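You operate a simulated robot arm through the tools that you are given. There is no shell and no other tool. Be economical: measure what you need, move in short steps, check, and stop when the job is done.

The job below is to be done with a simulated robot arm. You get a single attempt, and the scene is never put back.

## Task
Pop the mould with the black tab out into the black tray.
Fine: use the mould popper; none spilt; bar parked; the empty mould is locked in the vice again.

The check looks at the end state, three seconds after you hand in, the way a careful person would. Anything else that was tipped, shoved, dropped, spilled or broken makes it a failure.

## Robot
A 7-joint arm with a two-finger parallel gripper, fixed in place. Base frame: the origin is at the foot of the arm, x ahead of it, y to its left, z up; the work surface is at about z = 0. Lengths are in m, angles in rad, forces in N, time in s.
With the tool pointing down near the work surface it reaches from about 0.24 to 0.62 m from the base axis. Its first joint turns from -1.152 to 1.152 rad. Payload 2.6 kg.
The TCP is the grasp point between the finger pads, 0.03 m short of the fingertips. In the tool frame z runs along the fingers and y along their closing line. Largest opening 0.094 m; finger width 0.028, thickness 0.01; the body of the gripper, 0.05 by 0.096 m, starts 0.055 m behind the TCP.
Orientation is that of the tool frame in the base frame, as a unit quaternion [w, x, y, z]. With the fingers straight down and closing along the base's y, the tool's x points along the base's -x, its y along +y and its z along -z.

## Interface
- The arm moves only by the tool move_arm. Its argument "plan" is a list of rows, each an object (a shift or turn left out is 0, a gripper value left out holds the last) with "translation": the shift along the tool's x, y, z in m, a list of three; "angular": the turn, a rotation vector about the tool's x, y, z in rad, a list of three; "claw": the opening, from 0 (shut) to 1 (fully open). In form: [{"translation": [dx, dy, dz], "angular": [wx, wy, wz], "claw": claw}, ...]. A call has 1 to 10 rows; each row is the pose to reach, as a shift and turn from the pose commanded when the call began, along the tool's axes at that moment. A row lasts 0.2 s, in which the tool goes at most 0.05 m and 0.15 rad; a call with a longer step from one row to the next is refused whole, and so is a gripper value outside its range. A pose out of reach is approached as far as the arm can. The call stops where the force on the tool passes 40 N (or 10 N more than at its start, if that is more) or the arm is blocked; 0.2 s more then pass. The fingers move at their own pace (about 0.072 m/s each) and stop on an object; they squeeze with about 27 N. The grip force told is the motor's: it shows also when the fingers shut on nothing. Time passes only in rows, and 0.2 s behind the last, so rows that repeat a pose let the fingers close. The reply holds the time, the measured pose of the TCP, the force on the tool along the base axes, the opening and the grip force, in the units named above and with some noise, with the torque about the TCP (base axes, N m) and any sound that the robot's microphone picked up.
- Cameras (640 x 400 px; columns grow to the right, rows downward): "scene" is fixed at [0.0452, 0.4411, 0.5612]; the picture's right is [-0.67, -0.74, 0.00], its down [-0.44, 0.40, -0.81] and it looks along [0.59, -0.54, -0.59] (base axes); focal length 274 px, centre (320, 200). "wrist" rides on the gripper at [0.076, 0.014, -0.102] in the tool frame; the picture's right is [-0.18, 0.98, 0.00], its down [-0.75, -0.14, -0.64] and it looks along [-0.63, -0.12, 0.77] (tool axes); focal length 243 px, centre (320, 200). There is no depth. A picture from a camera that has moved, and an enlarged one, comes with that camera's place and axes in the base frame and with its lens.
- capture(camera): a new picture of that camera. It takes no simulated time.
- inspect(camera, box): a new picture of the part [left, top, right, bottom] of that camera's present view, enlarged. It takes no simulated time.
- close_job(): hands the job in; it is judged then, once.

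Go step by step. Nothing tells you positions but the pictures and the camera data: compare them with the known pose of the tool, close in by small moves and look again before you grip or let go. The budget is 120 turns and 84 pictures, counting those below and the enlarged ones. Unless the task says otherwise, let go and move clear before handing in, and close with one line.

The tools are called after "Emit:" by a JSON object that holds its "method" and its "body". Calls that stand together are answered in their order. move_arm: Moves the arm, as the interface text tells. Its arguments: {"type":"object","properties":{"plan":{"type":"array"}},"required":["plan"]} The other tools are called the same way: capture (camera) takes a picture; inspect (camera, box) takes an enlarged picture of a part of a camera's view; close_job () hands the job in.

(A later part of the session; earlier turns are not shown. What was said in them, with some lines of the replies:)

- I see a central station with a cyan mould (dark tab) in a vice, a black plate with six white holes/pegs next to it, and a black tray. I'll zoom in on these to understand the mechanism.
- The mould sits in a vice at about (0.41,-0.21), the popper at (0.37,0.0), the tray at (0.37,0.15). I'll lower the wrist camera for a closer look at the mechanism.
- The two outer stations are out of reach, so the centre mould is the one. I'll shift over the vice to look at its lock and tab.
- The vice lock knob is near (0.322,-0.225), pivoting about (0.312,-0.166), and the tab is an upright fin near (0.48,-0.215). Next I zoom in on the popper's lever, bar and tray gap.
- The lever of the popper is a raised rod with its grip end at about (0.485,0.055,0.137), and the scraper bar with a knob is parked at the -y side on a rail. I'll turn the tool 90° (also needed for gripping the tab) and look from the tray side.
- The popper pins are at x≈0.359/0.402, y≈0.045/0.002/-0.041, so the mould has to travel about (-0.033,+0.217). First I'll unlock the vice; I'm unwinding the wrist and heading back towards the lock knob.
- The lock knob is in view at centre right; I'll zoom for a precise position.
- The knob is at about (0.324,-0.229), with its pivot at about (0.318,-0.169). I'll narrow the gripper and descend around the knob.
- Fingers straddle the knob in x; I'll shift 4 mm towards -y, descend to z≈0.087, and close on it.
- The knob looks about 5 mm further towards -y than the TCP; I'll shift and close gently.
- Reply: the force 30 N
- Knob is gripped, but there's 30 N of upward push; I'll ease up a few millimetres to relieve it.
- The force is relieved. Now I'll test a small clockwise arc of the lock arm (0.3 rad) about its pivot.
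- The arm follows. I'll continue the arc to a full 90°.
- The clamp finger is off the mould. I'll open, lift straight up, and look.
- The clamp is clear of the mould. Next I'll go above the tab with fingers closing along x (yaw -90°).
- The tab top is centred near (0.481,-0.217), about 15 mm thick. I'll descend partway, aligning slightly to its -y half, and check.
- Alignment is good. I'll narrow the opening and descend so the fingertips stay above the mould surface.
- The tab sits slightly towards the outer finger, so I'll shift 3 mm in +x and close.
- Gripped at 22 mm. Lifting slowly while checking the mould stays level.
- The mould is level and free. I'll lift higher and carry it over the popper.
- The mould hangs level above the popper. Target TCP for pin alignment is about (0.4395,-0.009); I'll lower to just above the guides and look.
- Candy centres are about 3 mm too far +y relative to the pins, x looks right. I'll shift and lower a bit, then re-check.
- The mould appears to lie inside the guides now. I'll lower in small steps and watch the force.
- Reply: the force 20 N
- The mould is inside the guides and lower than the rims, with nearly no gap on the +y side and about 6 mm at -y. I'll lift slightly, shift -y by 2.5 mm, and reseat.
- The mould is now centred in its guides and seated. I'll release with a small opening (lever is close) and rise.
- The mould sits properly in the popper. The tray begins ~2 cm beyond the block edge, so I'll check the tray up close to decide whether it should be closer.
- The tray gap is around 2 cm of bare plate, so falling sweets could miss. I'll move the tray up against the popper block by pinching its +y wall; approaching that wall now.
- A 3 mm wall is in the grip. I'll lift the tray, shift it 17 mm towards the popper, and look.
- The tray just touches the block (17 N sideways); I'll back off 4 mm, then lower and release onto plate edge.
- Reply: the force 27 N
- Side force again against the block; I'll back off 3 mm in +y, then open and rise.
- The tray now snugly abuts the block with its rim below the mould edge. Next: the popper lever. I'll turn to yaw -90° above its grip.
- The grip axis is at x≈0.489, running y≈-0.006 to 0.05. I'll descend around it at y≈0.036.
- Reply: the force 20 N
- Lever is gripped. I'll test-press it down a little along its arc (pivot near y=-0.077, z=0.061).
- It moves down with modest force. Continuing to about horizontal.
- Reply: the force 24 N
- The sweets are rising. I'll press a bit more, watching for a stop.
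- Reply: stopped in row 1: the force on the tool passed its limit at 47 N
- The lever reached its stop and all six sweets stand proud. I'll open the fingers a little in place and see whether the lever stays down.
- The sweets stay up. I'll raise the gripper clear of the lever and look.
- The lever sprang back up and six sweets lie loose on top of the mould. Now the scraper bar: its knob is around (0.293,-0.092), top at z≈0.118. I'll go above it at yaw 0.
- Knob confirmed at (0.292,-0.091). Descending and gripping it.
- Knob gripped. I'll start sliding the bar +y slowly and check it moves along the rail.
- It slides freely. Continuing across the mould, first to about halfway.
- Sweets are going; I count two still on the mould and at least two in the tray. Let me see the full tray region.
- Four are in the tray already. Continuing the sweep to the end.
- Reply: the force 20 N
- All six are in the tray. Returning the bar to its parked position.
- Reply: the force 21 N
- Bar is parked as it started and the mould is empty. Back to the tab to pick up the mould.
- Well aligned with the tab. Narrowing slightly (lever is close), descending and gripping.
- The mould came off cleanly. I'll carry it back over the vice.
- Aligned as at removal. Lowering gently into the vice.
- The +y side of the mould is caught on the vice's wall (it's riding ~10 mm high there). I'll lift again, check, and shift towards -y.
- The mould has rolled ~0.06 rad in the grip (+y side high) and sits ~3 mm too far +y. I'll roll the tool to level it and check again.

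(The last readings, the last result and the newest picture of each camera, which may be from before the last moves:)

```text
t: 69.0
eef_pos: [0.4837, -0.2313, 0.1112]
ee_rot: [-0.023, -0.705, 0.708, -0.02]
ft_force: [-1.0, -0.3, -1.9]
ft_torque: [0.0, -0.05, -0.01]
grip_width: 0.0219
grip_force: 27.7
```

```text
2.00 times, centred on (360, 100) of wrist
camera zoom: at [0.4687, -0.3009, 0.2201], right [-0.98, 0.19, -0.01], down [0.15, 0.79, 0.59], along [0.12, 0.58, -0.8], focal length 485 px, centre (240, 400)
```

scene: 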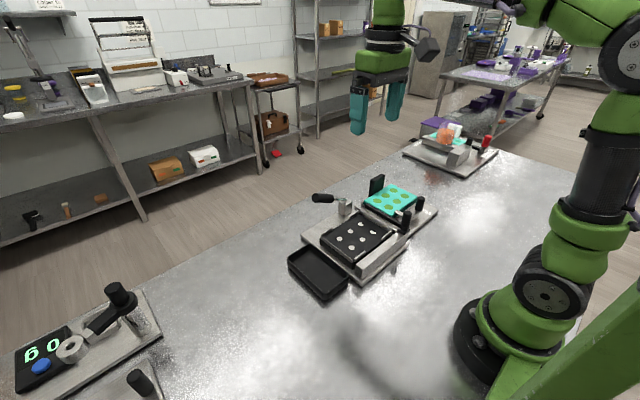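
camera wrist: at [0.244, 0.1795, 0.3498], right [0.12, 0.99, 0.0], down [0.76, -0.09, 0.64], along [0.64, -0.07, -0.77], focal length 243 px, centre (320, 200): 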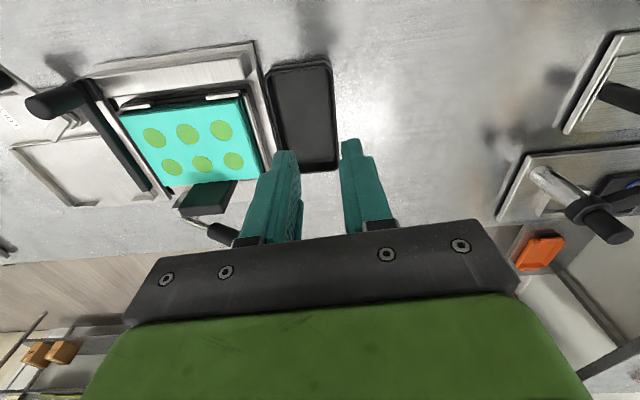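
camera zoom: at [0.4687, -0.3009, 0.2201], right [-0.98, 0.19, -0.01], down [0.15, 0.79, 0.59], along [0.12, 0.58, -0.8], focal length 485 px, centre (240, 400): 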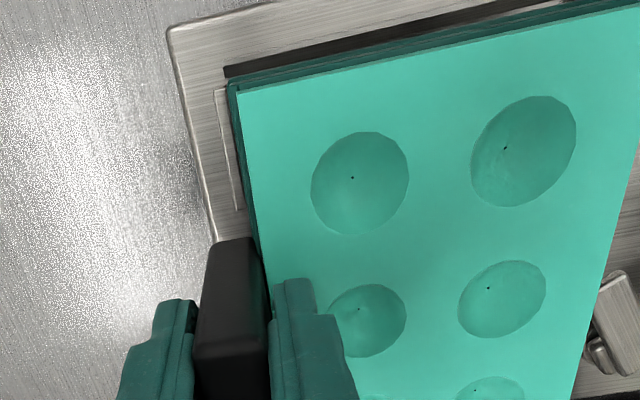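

Nearly level now, perhaps 1.5 mm too far -y. Small correction, then lowering most of the way.

Emit:
{"method": "move_arm", "body": {"plan": [{"translation": [-0.002, 0, 0.0], "angular": [0, 0.015, 0]}, {"translation": [-0.002, 0, 0.008], "angular": [0, 0.015, 0]}, {"translation": [-0.002, 0, 0.014], "angular": [0, 0.015, 0]}, {"translation": [-0.002, 0, 0.018], "angular": [0, 0.015, 0]}]}}

Emit:
{"method": "inspect", "body": {"camera": "scene", "box": [360, 165, 456, 225]}}

Emit:
{"method": "inspect", "body": {"camera": "wrist", "box": [260, 0, 420, 100]}}

```text
t: 70.0
eef_pos: [0.4833, -0.2306, 0.0944]
ee_rot: [-0.028, -0.705, 0.709, -0.025]
ft_force: [-0.1, -0.6, -1.7]
ft_torque: [0.02, -0.07, -0.01]
grip_width: 0.0221
grip_force: 27.1
```

```text
6.67 times, centred on (408, 195) of scene
camera zoom: at [0.0452, 0.4411, 0.5612], right [-0.67, -0.74, 0.0], down [-0.44, 0.4, -0.81], along [0.59, -0.54, -0.59], focal length 1826 px, centre (-267, 233)
```

zoom: 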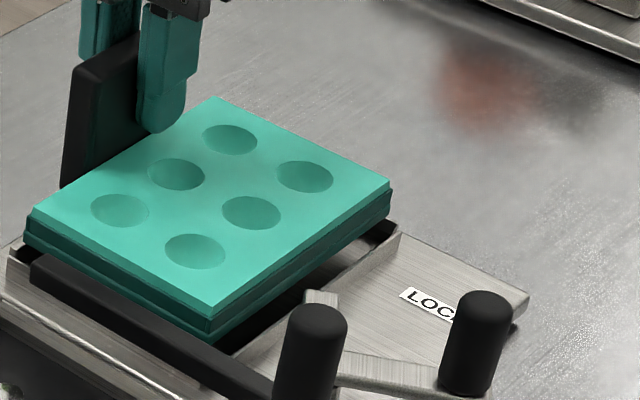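

```text
4.00 times, centred on (340, 50) of wrist
camera zoom: at [0.4691, -0.2984, 0.2031], right [-0.98, 0.19, -0.01], down [0.15, 0.8, 0.58], along [0.12, 0.57, -0.81], focal length 970 px, centre (240, 800)
```

zoom: 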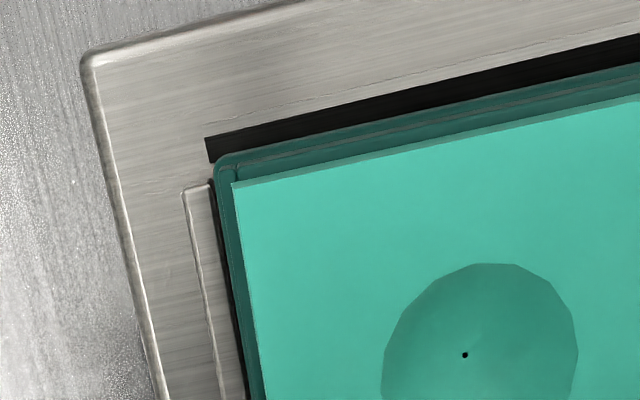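

Now the picture by the -y wall looks like the original seating. The mould has slid a few mm up in the grip, so I'll lower further in small steps.

Emit:
{"method": "move_arm", "body": {"plan": [{"translation": [-0.0007, 0, 0.003], "angular": [0, 0.02, 0]}, {"translation": [-0.0007, 0, 0.006], "angular": [0, 0.02, 0]}, {"translation": [-0.0007, 0, 0.009], "angular": [0, 0.02, 0]}, {"translation": [-0.0007, 0, 0.011], "angular": [0, 0.02, 0]}]}}

Emit:
{"method": "inspect", "body": {"camera": "scene", "box": [360, 165, 456, 225]}}

```text
t: 71.0
eef_pos: [0.485, -0.2307, 0.0849]
ee_rot: [-0.034, -0.704, 0.708, -0.035]
ft_force: [-0.3, -5.7, 19.0]
ft_torque: [-0.01, 0.13, 0.06]
grip_width: 0.022
grip_force: 27.4
```

```text
6.67 times, centred on (408, 195) of scene
camera zoom: at [0.0451, 0.4411, 0.5611], right [-0.67, -0.74, 0.0], down [-0.44, 0.4, -0.81], along [0.59, -0.54, -0.59], focal length 1826 px, centre (-267, 233)
```

zoom: 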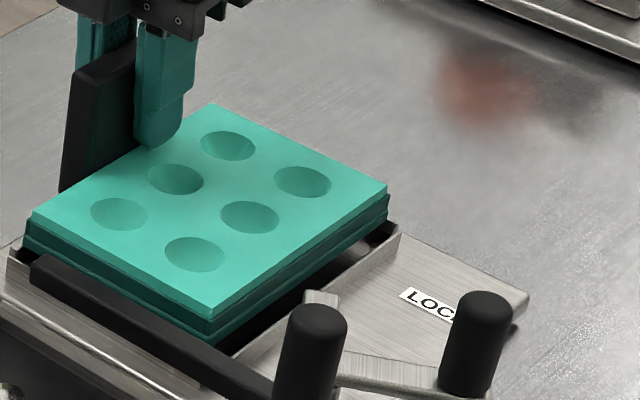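

Contact now appears to be at the +x edge (on the rear clips). I'll lift slightly, shift 2.5 mm in -x, and lower again.

Emit:
{"method": "move_arm", "body": {"plan": [{"translation": [0, 0, -0.006]}, {"translation": [0, 0.0015, -0.01]}, {"translation": [0, 0.0025, -0.01]}, {"translation": [0, 0.0025, -0.01]}]}}

Emit:
{"method": "inspect", "body": {"camera": "wrist", "box": [250, 20, 410, 120]}}

```text
t: 72.0
eef_pos: [0.4814, -0.2276, 0.0918]
ee_rot: [-0.035, -0.704, 0.708, -0.032]
ft_force: [0.5, 0.7, -0.5]
ft_torque: [-0.01, -0.03, 0.0]
grip_width: 0.0218
grip_force: 26.6
```

```text
4.00 times, centred on (330, 70) of wrist
camera zoom: at [0.4668, -0.2948, 0.2028], right [-0.98, 0.19, -0.01], down [0.15, 0.81, 0.57], along [0.12, 0.55, -0.82], focal length 970 px, centre (280, 720)
```

zoom: 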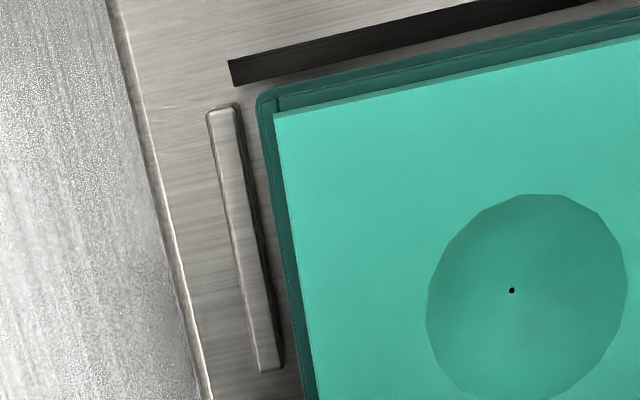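

Rear clip gap is good now (~3 mm). I'll shift back 2 mm -y and lower in steps.

Emit:
{"method": "move_arm", "body": {"plan": [{"translation": [0.002, 0, 0.0]}, {"translation": [0.002, 0, 0.004]}, {"translation": [0.002, 0, 0.008]}, {"translation": [0.002, 0, 0.011]}, {"translation": [0.002, 0, 0.014]}]}}

Emit:
{"method": "inspect", "body": {"camera": "scene", "box": [360, 165, 456, 225]}}

```text
t: 73.2
eef_pos: [0.4829, -0.2315, 0.0805]
ee_rot: [-0.034, -0.706, 0.707, -0.033]
ft_force: [-2.5, 8.8, 15.0]
ft_torque: [-0.57, 0.18, -0.17]
grip_width: 0.0222
grip_force: 27.1
```

```text
6.67 times, centred on (408, 195) of scene
camera zoom: at [0.0451, 0.4411, 0.5611], right [-0.67, -0.74, 0.0], down [-0.44, 0.4, -0.81], along [0.59, -0.54, -0.59], focal length 1826 px, centre (-267, 233)
```

zoom: 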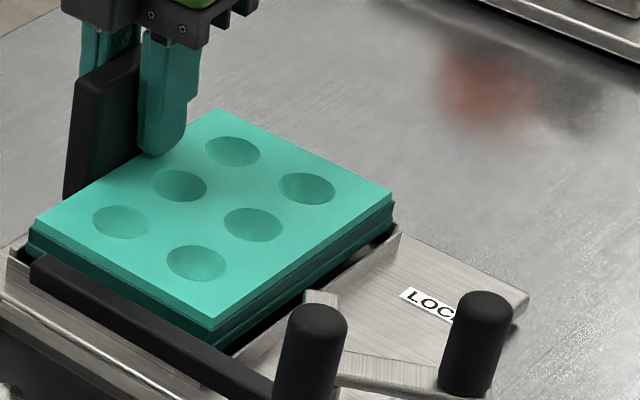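

The mould is level and 6–8 mm above seat, with contact now at the -y wall (force +y). I'll lift slightly, shift +y 2 mm and lower.

Emit:
{"method": "move_arm", "body": {"plan": [{"translation": [0, 0, -0.005]}, {"translation": [-0.002, 0, -0.005]}, {"translation": [-0.002, 0, -0.001]}, {"translation": [-0.002, 0, 0.003]}, {"translation": [-0.002, 0, 0.003]}]}}

```text
t: 74.4
eef_pos: [0.482, -0.2301, 0.0742]
ee_rot: [-0.034, -0.706, 0.707, -0.033]
ft_force: [-4.2, 10.1, 13.4]
ft_torque: [-0.5, 0.26, -0.35]
grip_width: 0.0218
grip_force: 26.8
```

It went 6 mm lower. A bit more +y and down, reading forces.

Emit:
{"method": "move_arm", "body": {"plan": [{"translation": [-0.0015, 0, 0]}, {"translation": [-0.002, 0, 0.002]}, {"translation": [-0.002, 0, 0.002]}]}}

Emit:
{"method": "inspect", "body": {"camera": "scene", "box": [360, 165, 456, 225]}}

```text
t: 75.2
eef_pos: [0.4814, -0.2291, 0.0745]
ee_rot: [-0.036, -0.704, 0.708, -0.034]
ft_force: [-1.5, 4.0, 18.1]
ft_torque: [0.15, 0.18, -0.19]
grip_width: 0.0218
grip_force: 27.4
```

```text
6.67 times, centred on (408, 195) of scene
camera zoom: at [0.0451, 0.4411, 0.5611], right [-0.67, -0.74, 0.0], down [-0.44, 0.4, -0.81], along [0.59, -0.54, -0.59], focal length 1826 px, centre (-267, 233)
```

zoom: 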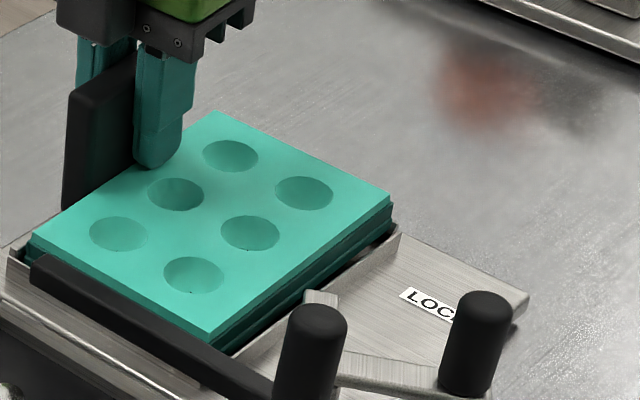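

Now the +y side is in and the -y side sits slightly high on its wall. A small counter-roll will shift it +y and lower the -y edge.

Emit:
{"method": "move_arm", "body": {"plan": [{"translation": [0, 0, 0], "angular": [0, -0.02, 0]}, {"translation": [-0.0005, 0, 0], "angular": [0, -0.04, 0]}, {"translation": [-0.0005, 0, 0.001], "angular": [0, -0.05, 0]}, {"translation": [-0.0005, 0, 0.001], "angular": [0, -0.05, 0]}]}}

```text
t: 76.2
eef_pos: [0.4811, -0.2282, 0.0711]
ee_rot: [-0.018, -0.705, 0.709, -0.015]
ft_force: [1.7, -1.5, 0.9]
ft_torque: [0.12, -0.13, -0.04]
grip_width: 0.0219
grip_force: 27.1
```

Force vanished and it dropped further: likely slipping into the recess. Pressing down a little to confirm the seat.

Emit:
{"method": "move_arm", "body": {"plan": [{"translation": [0, 0, 0.002]}, {"translation": [0, 0, 0.004]}, {"translation": [0, 0, 0.004]}]}}

```text
t: 77.0
eef_pos: [0.4813, -0.2293, 0.0682]
ee_rot: [-0.017, -0.705, 0.709, -0.016]
ft_force: [0.6, -2.3, 14.2]
ft_torque: [1.22, 0.26, 0.11]
grip_width: 0.0222
grip_force: 26.9
```

I'll release now and let it settle, then rise and check.

Emit:
{"method": "move_arm", "body": {"plan": [{"translation": [0, 0, -0.002]}, {"translation": [0, 0, -0.002], "claw": 0.34}, {"translation": [0, 0, -0.002], "claw": 0.36}, {"translation": [0, 0, -0.03]}, {"translation": [0, 0, -0.07]}, {"translation": [0, 0, -0.11]}]}}

Emit:
{"method": "inspect", "body": {"camera": "scene", "box": [360, 165, 456, 225]}}

```text
t: 78.4
eef_pos: [0.4847, -0.2219, 0.179]
ee_rot: [-0.018, -0.706, 0.708, -0.014]
ft_force: [0.0, -0.5, 0.0]
ft_torque: [-0.01, 0.02, 0.02]
grip_width: 0.0337
grip_force: 0.1
```

```text
6.67 times, centred on (408, 195) of scene
camera zoom: at [0.0452, 0.4411, 0.5612], right [-0.67, -0.74, 0.0], down [-0.44, 0.4, -0.81], along [0.59, -0.54, -0.59], focal length 1826 px, centre (-267, 233)
```

zoom: 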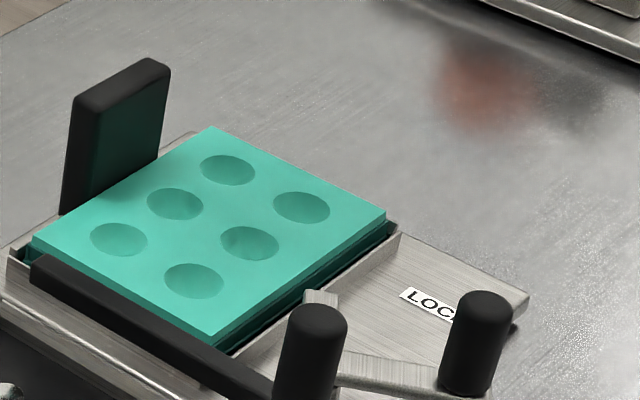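

The mould is seated: the cup positions match the original picture. Now back to the lock knob at (0.2657,-0.2007), levelling the tool first.

Emit:
{"method": "move_arm", "body": {"plan": [{"translation": [0, 0, -0.01], "angular": [0, -0.045, 0], "claw": 0.45}, {"translation": [0, 0, -0.015], "angular": [0, -0.045, 0]}]}}

Emit:
{"method": "move_arm", "body": {"plan": [{"translation": [-0.003, 0.027, -0.01], "angular": [0, 0, 0.15]}, {"translation": [-0.005, 0.055, -0.02], "angular": [0, 0, 0.3]}, {"translation": [-0.008, 0.082, -0.02], "angular": [0, 0, 0.45]}, {"translation": [-0.011, 0.11, -0.02], "angular": [0, 0, 0.6]}, {"translation": [-0.013, 0.137, -0.02], "angular": [0, 0, 0.75]}, {"translation": [-0.016, 0.165, -0.02], "angular": [0, 0, 0.9]}, {"translation": [-0.019, 0.192, -0.02], "angular": [0, 0, 1.05]}, {"translation": [-0.021, 0.219, -0.02], "angular": [0, 0, 1.2]}]}}

```text
t: 79.0
eef_pos: [0.4819, -0.2225, 0.1945]
ee_rot: [-0.001, -0.705, 0.71, 0.0]
ft_force: [-0.1, 0.3, -0.4]
ft_torque: [0.01, -0.03, -0.01]
grip_width: 0.0421
grip_force: 0.0
```

```text
t: 80.8
eef_pos: [0.2634, -0.1996, 0.2134]
ee_rot: [-0.001, -0.181, 0.984, 0.0]
ft_force: [0.2, -1.0, 0.6]
ft_torque: [-0.01, -0.03, 0.01]
grip_width: 0.0424
grip_force: 0.0
```

Descending on the knob at its recorded position and gripping.

Emit:
{"method": "move_arm", "body": {"plan": [{"translation": [-0.002, -0.0015, 0.04]}, {"translation": [-0.002, -0.0015, 0.08]}, {"translation": [-0.002, -0.0015, 0.105]}, {"translation": [-0.002, -0.0015, 0.12]}, {"translation": [-0.002, -0.0015, 0.12], "claw": 0.1}, {"translation": [-0.002, -0.0015, 0.12], "claw": 0.0}, {"translation": [-0.002, -0.0015, 0.12], "claw": 0.0}]}}

```text
t: 82.4
eef_pos: [0.2625, -0.2021, 0.0931]
ee_rot: [-0.002, -0.182, 0.983, 0.0]
ft_force: [1.0, -0.9, 0.1]
ft_torque: [0.19, -0.51, -0.1]
grip_width: 0.0215
grip_force: 26.9
```

Knob gripped. Rotating the lock arm back counter-clockwise by 1.2 rad to LOCK.

Emit:
{"method": "move_arm", "body": {"plan": [{"translation": [-0.001, -0.0091, 0], "angular": [0, 0, -0.15]}, {"translation": [-0.0033, -0.0179, 0], "angular": [0, 0, -0.3]}, {"translation": [-0.007, -0.0263, 0], "angular": [0, 0, -0.45]}, {"translation": [-0.0118, -0.0341, 0], "angular": [0, 0, -0.6]}, {"translation": [-0.0178, -0.0411, 0], "angular": [0, 0, -0.75]}, {"translation": [-0.0247, -0.047, 0], "angular": [0, 0, -0.9]}, {"translation": [-0.0323, -0.0519, 0], "angular": [0, 0, -1.05]}, {"translation": [-0.0408, -0.0556, 0], "angular": [0, 0, -1.2]}]}}

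```text
t: 84.2
eef_pos: [0.3234, -0.2412, 0.0948]
ee_rot: [-0.002, -0.706, 0.708, -0.002]
ft_force: [1.8, -7.6, 3.6]
ft_torque: [0.04, -0.33, -0.12]
grip_width: 0.0211
grip_force: 27.0
```

At the original angle. A slight extra nudge in +x to make sure it's against its locked stop, then release and rise.

Emit:
{"method": "move_arm", "body": {"plan": [{"translation": [-0.002, -0.002, 0]}, {"translation": [-0.002, -0.004, 0]}]}}

Emit:
{"method": "move_arm", "body": {"plan": [{"claw": 0.35}, {"claw": 0.42}, {"claw": 0.42}, {"translation": [0, 0, -0.05]}, {"translation": [0, 0, -0.1]}, {"translation": [0, 0, -0.14]}]}}

Emit:
{"method": "inspect", "body": {"camera": "scene", "box": [260, 150, 470, 310]}}

```text
t: 84.8
eef_pos: [0.3276, -0.2386, 0.0957]
ee_rot: [-0.003, -0.706, 0.708, -0.002]
ft_force: [0.1, -20.0, 0.7]
ft_torque: [-0.56, -0.28, 0.02]
grip_width: 0.0215
grip_force: 27.4
```

```text
t: 86.2
eef_pos: [0.3265, -0.2359, 0.2362]
ee_rot: [-0.001, -0.705, 0.709, 0.001]
ft_force: [-0.1, 1.0, 0.0]
ft_torque: [-0.04, 0.0, -0.01]
grip_width: 0.0397
grip_force: 0.1
```

```text
2.50 times, centred on (365, 230) of scene
camera zoom: at [0.0452, 0.4411, 0.5612], right [-0.67, -0.74, 0.0], down [-0.44, 0.4, -0.81], along [0.59, -0.54, -0.59], focal length 685 px, centre (208, 125)
```

zoom: 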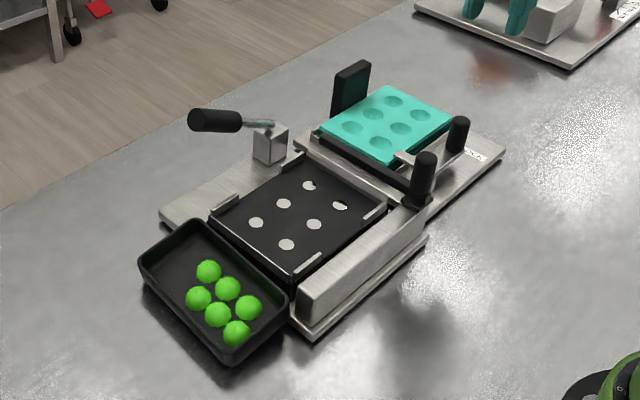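

The sweets are all in the tray, the bar is parked and the clamp is back over the empty mould, with the knob at LOCK. The arm is clear, so I'm handing in.

Emit:
{"method": "close_job", "body": {}}

```text
The job is handed in.
```

I popped the mould with the black tab and all six sweets are in the black tray with none spilt; the bar is parked and the empty mould is locked in the vice again. To catch the sweets I moved the tray about 1.5 cm up against the popper, and left it there with one edge resting on the popper's base plate.
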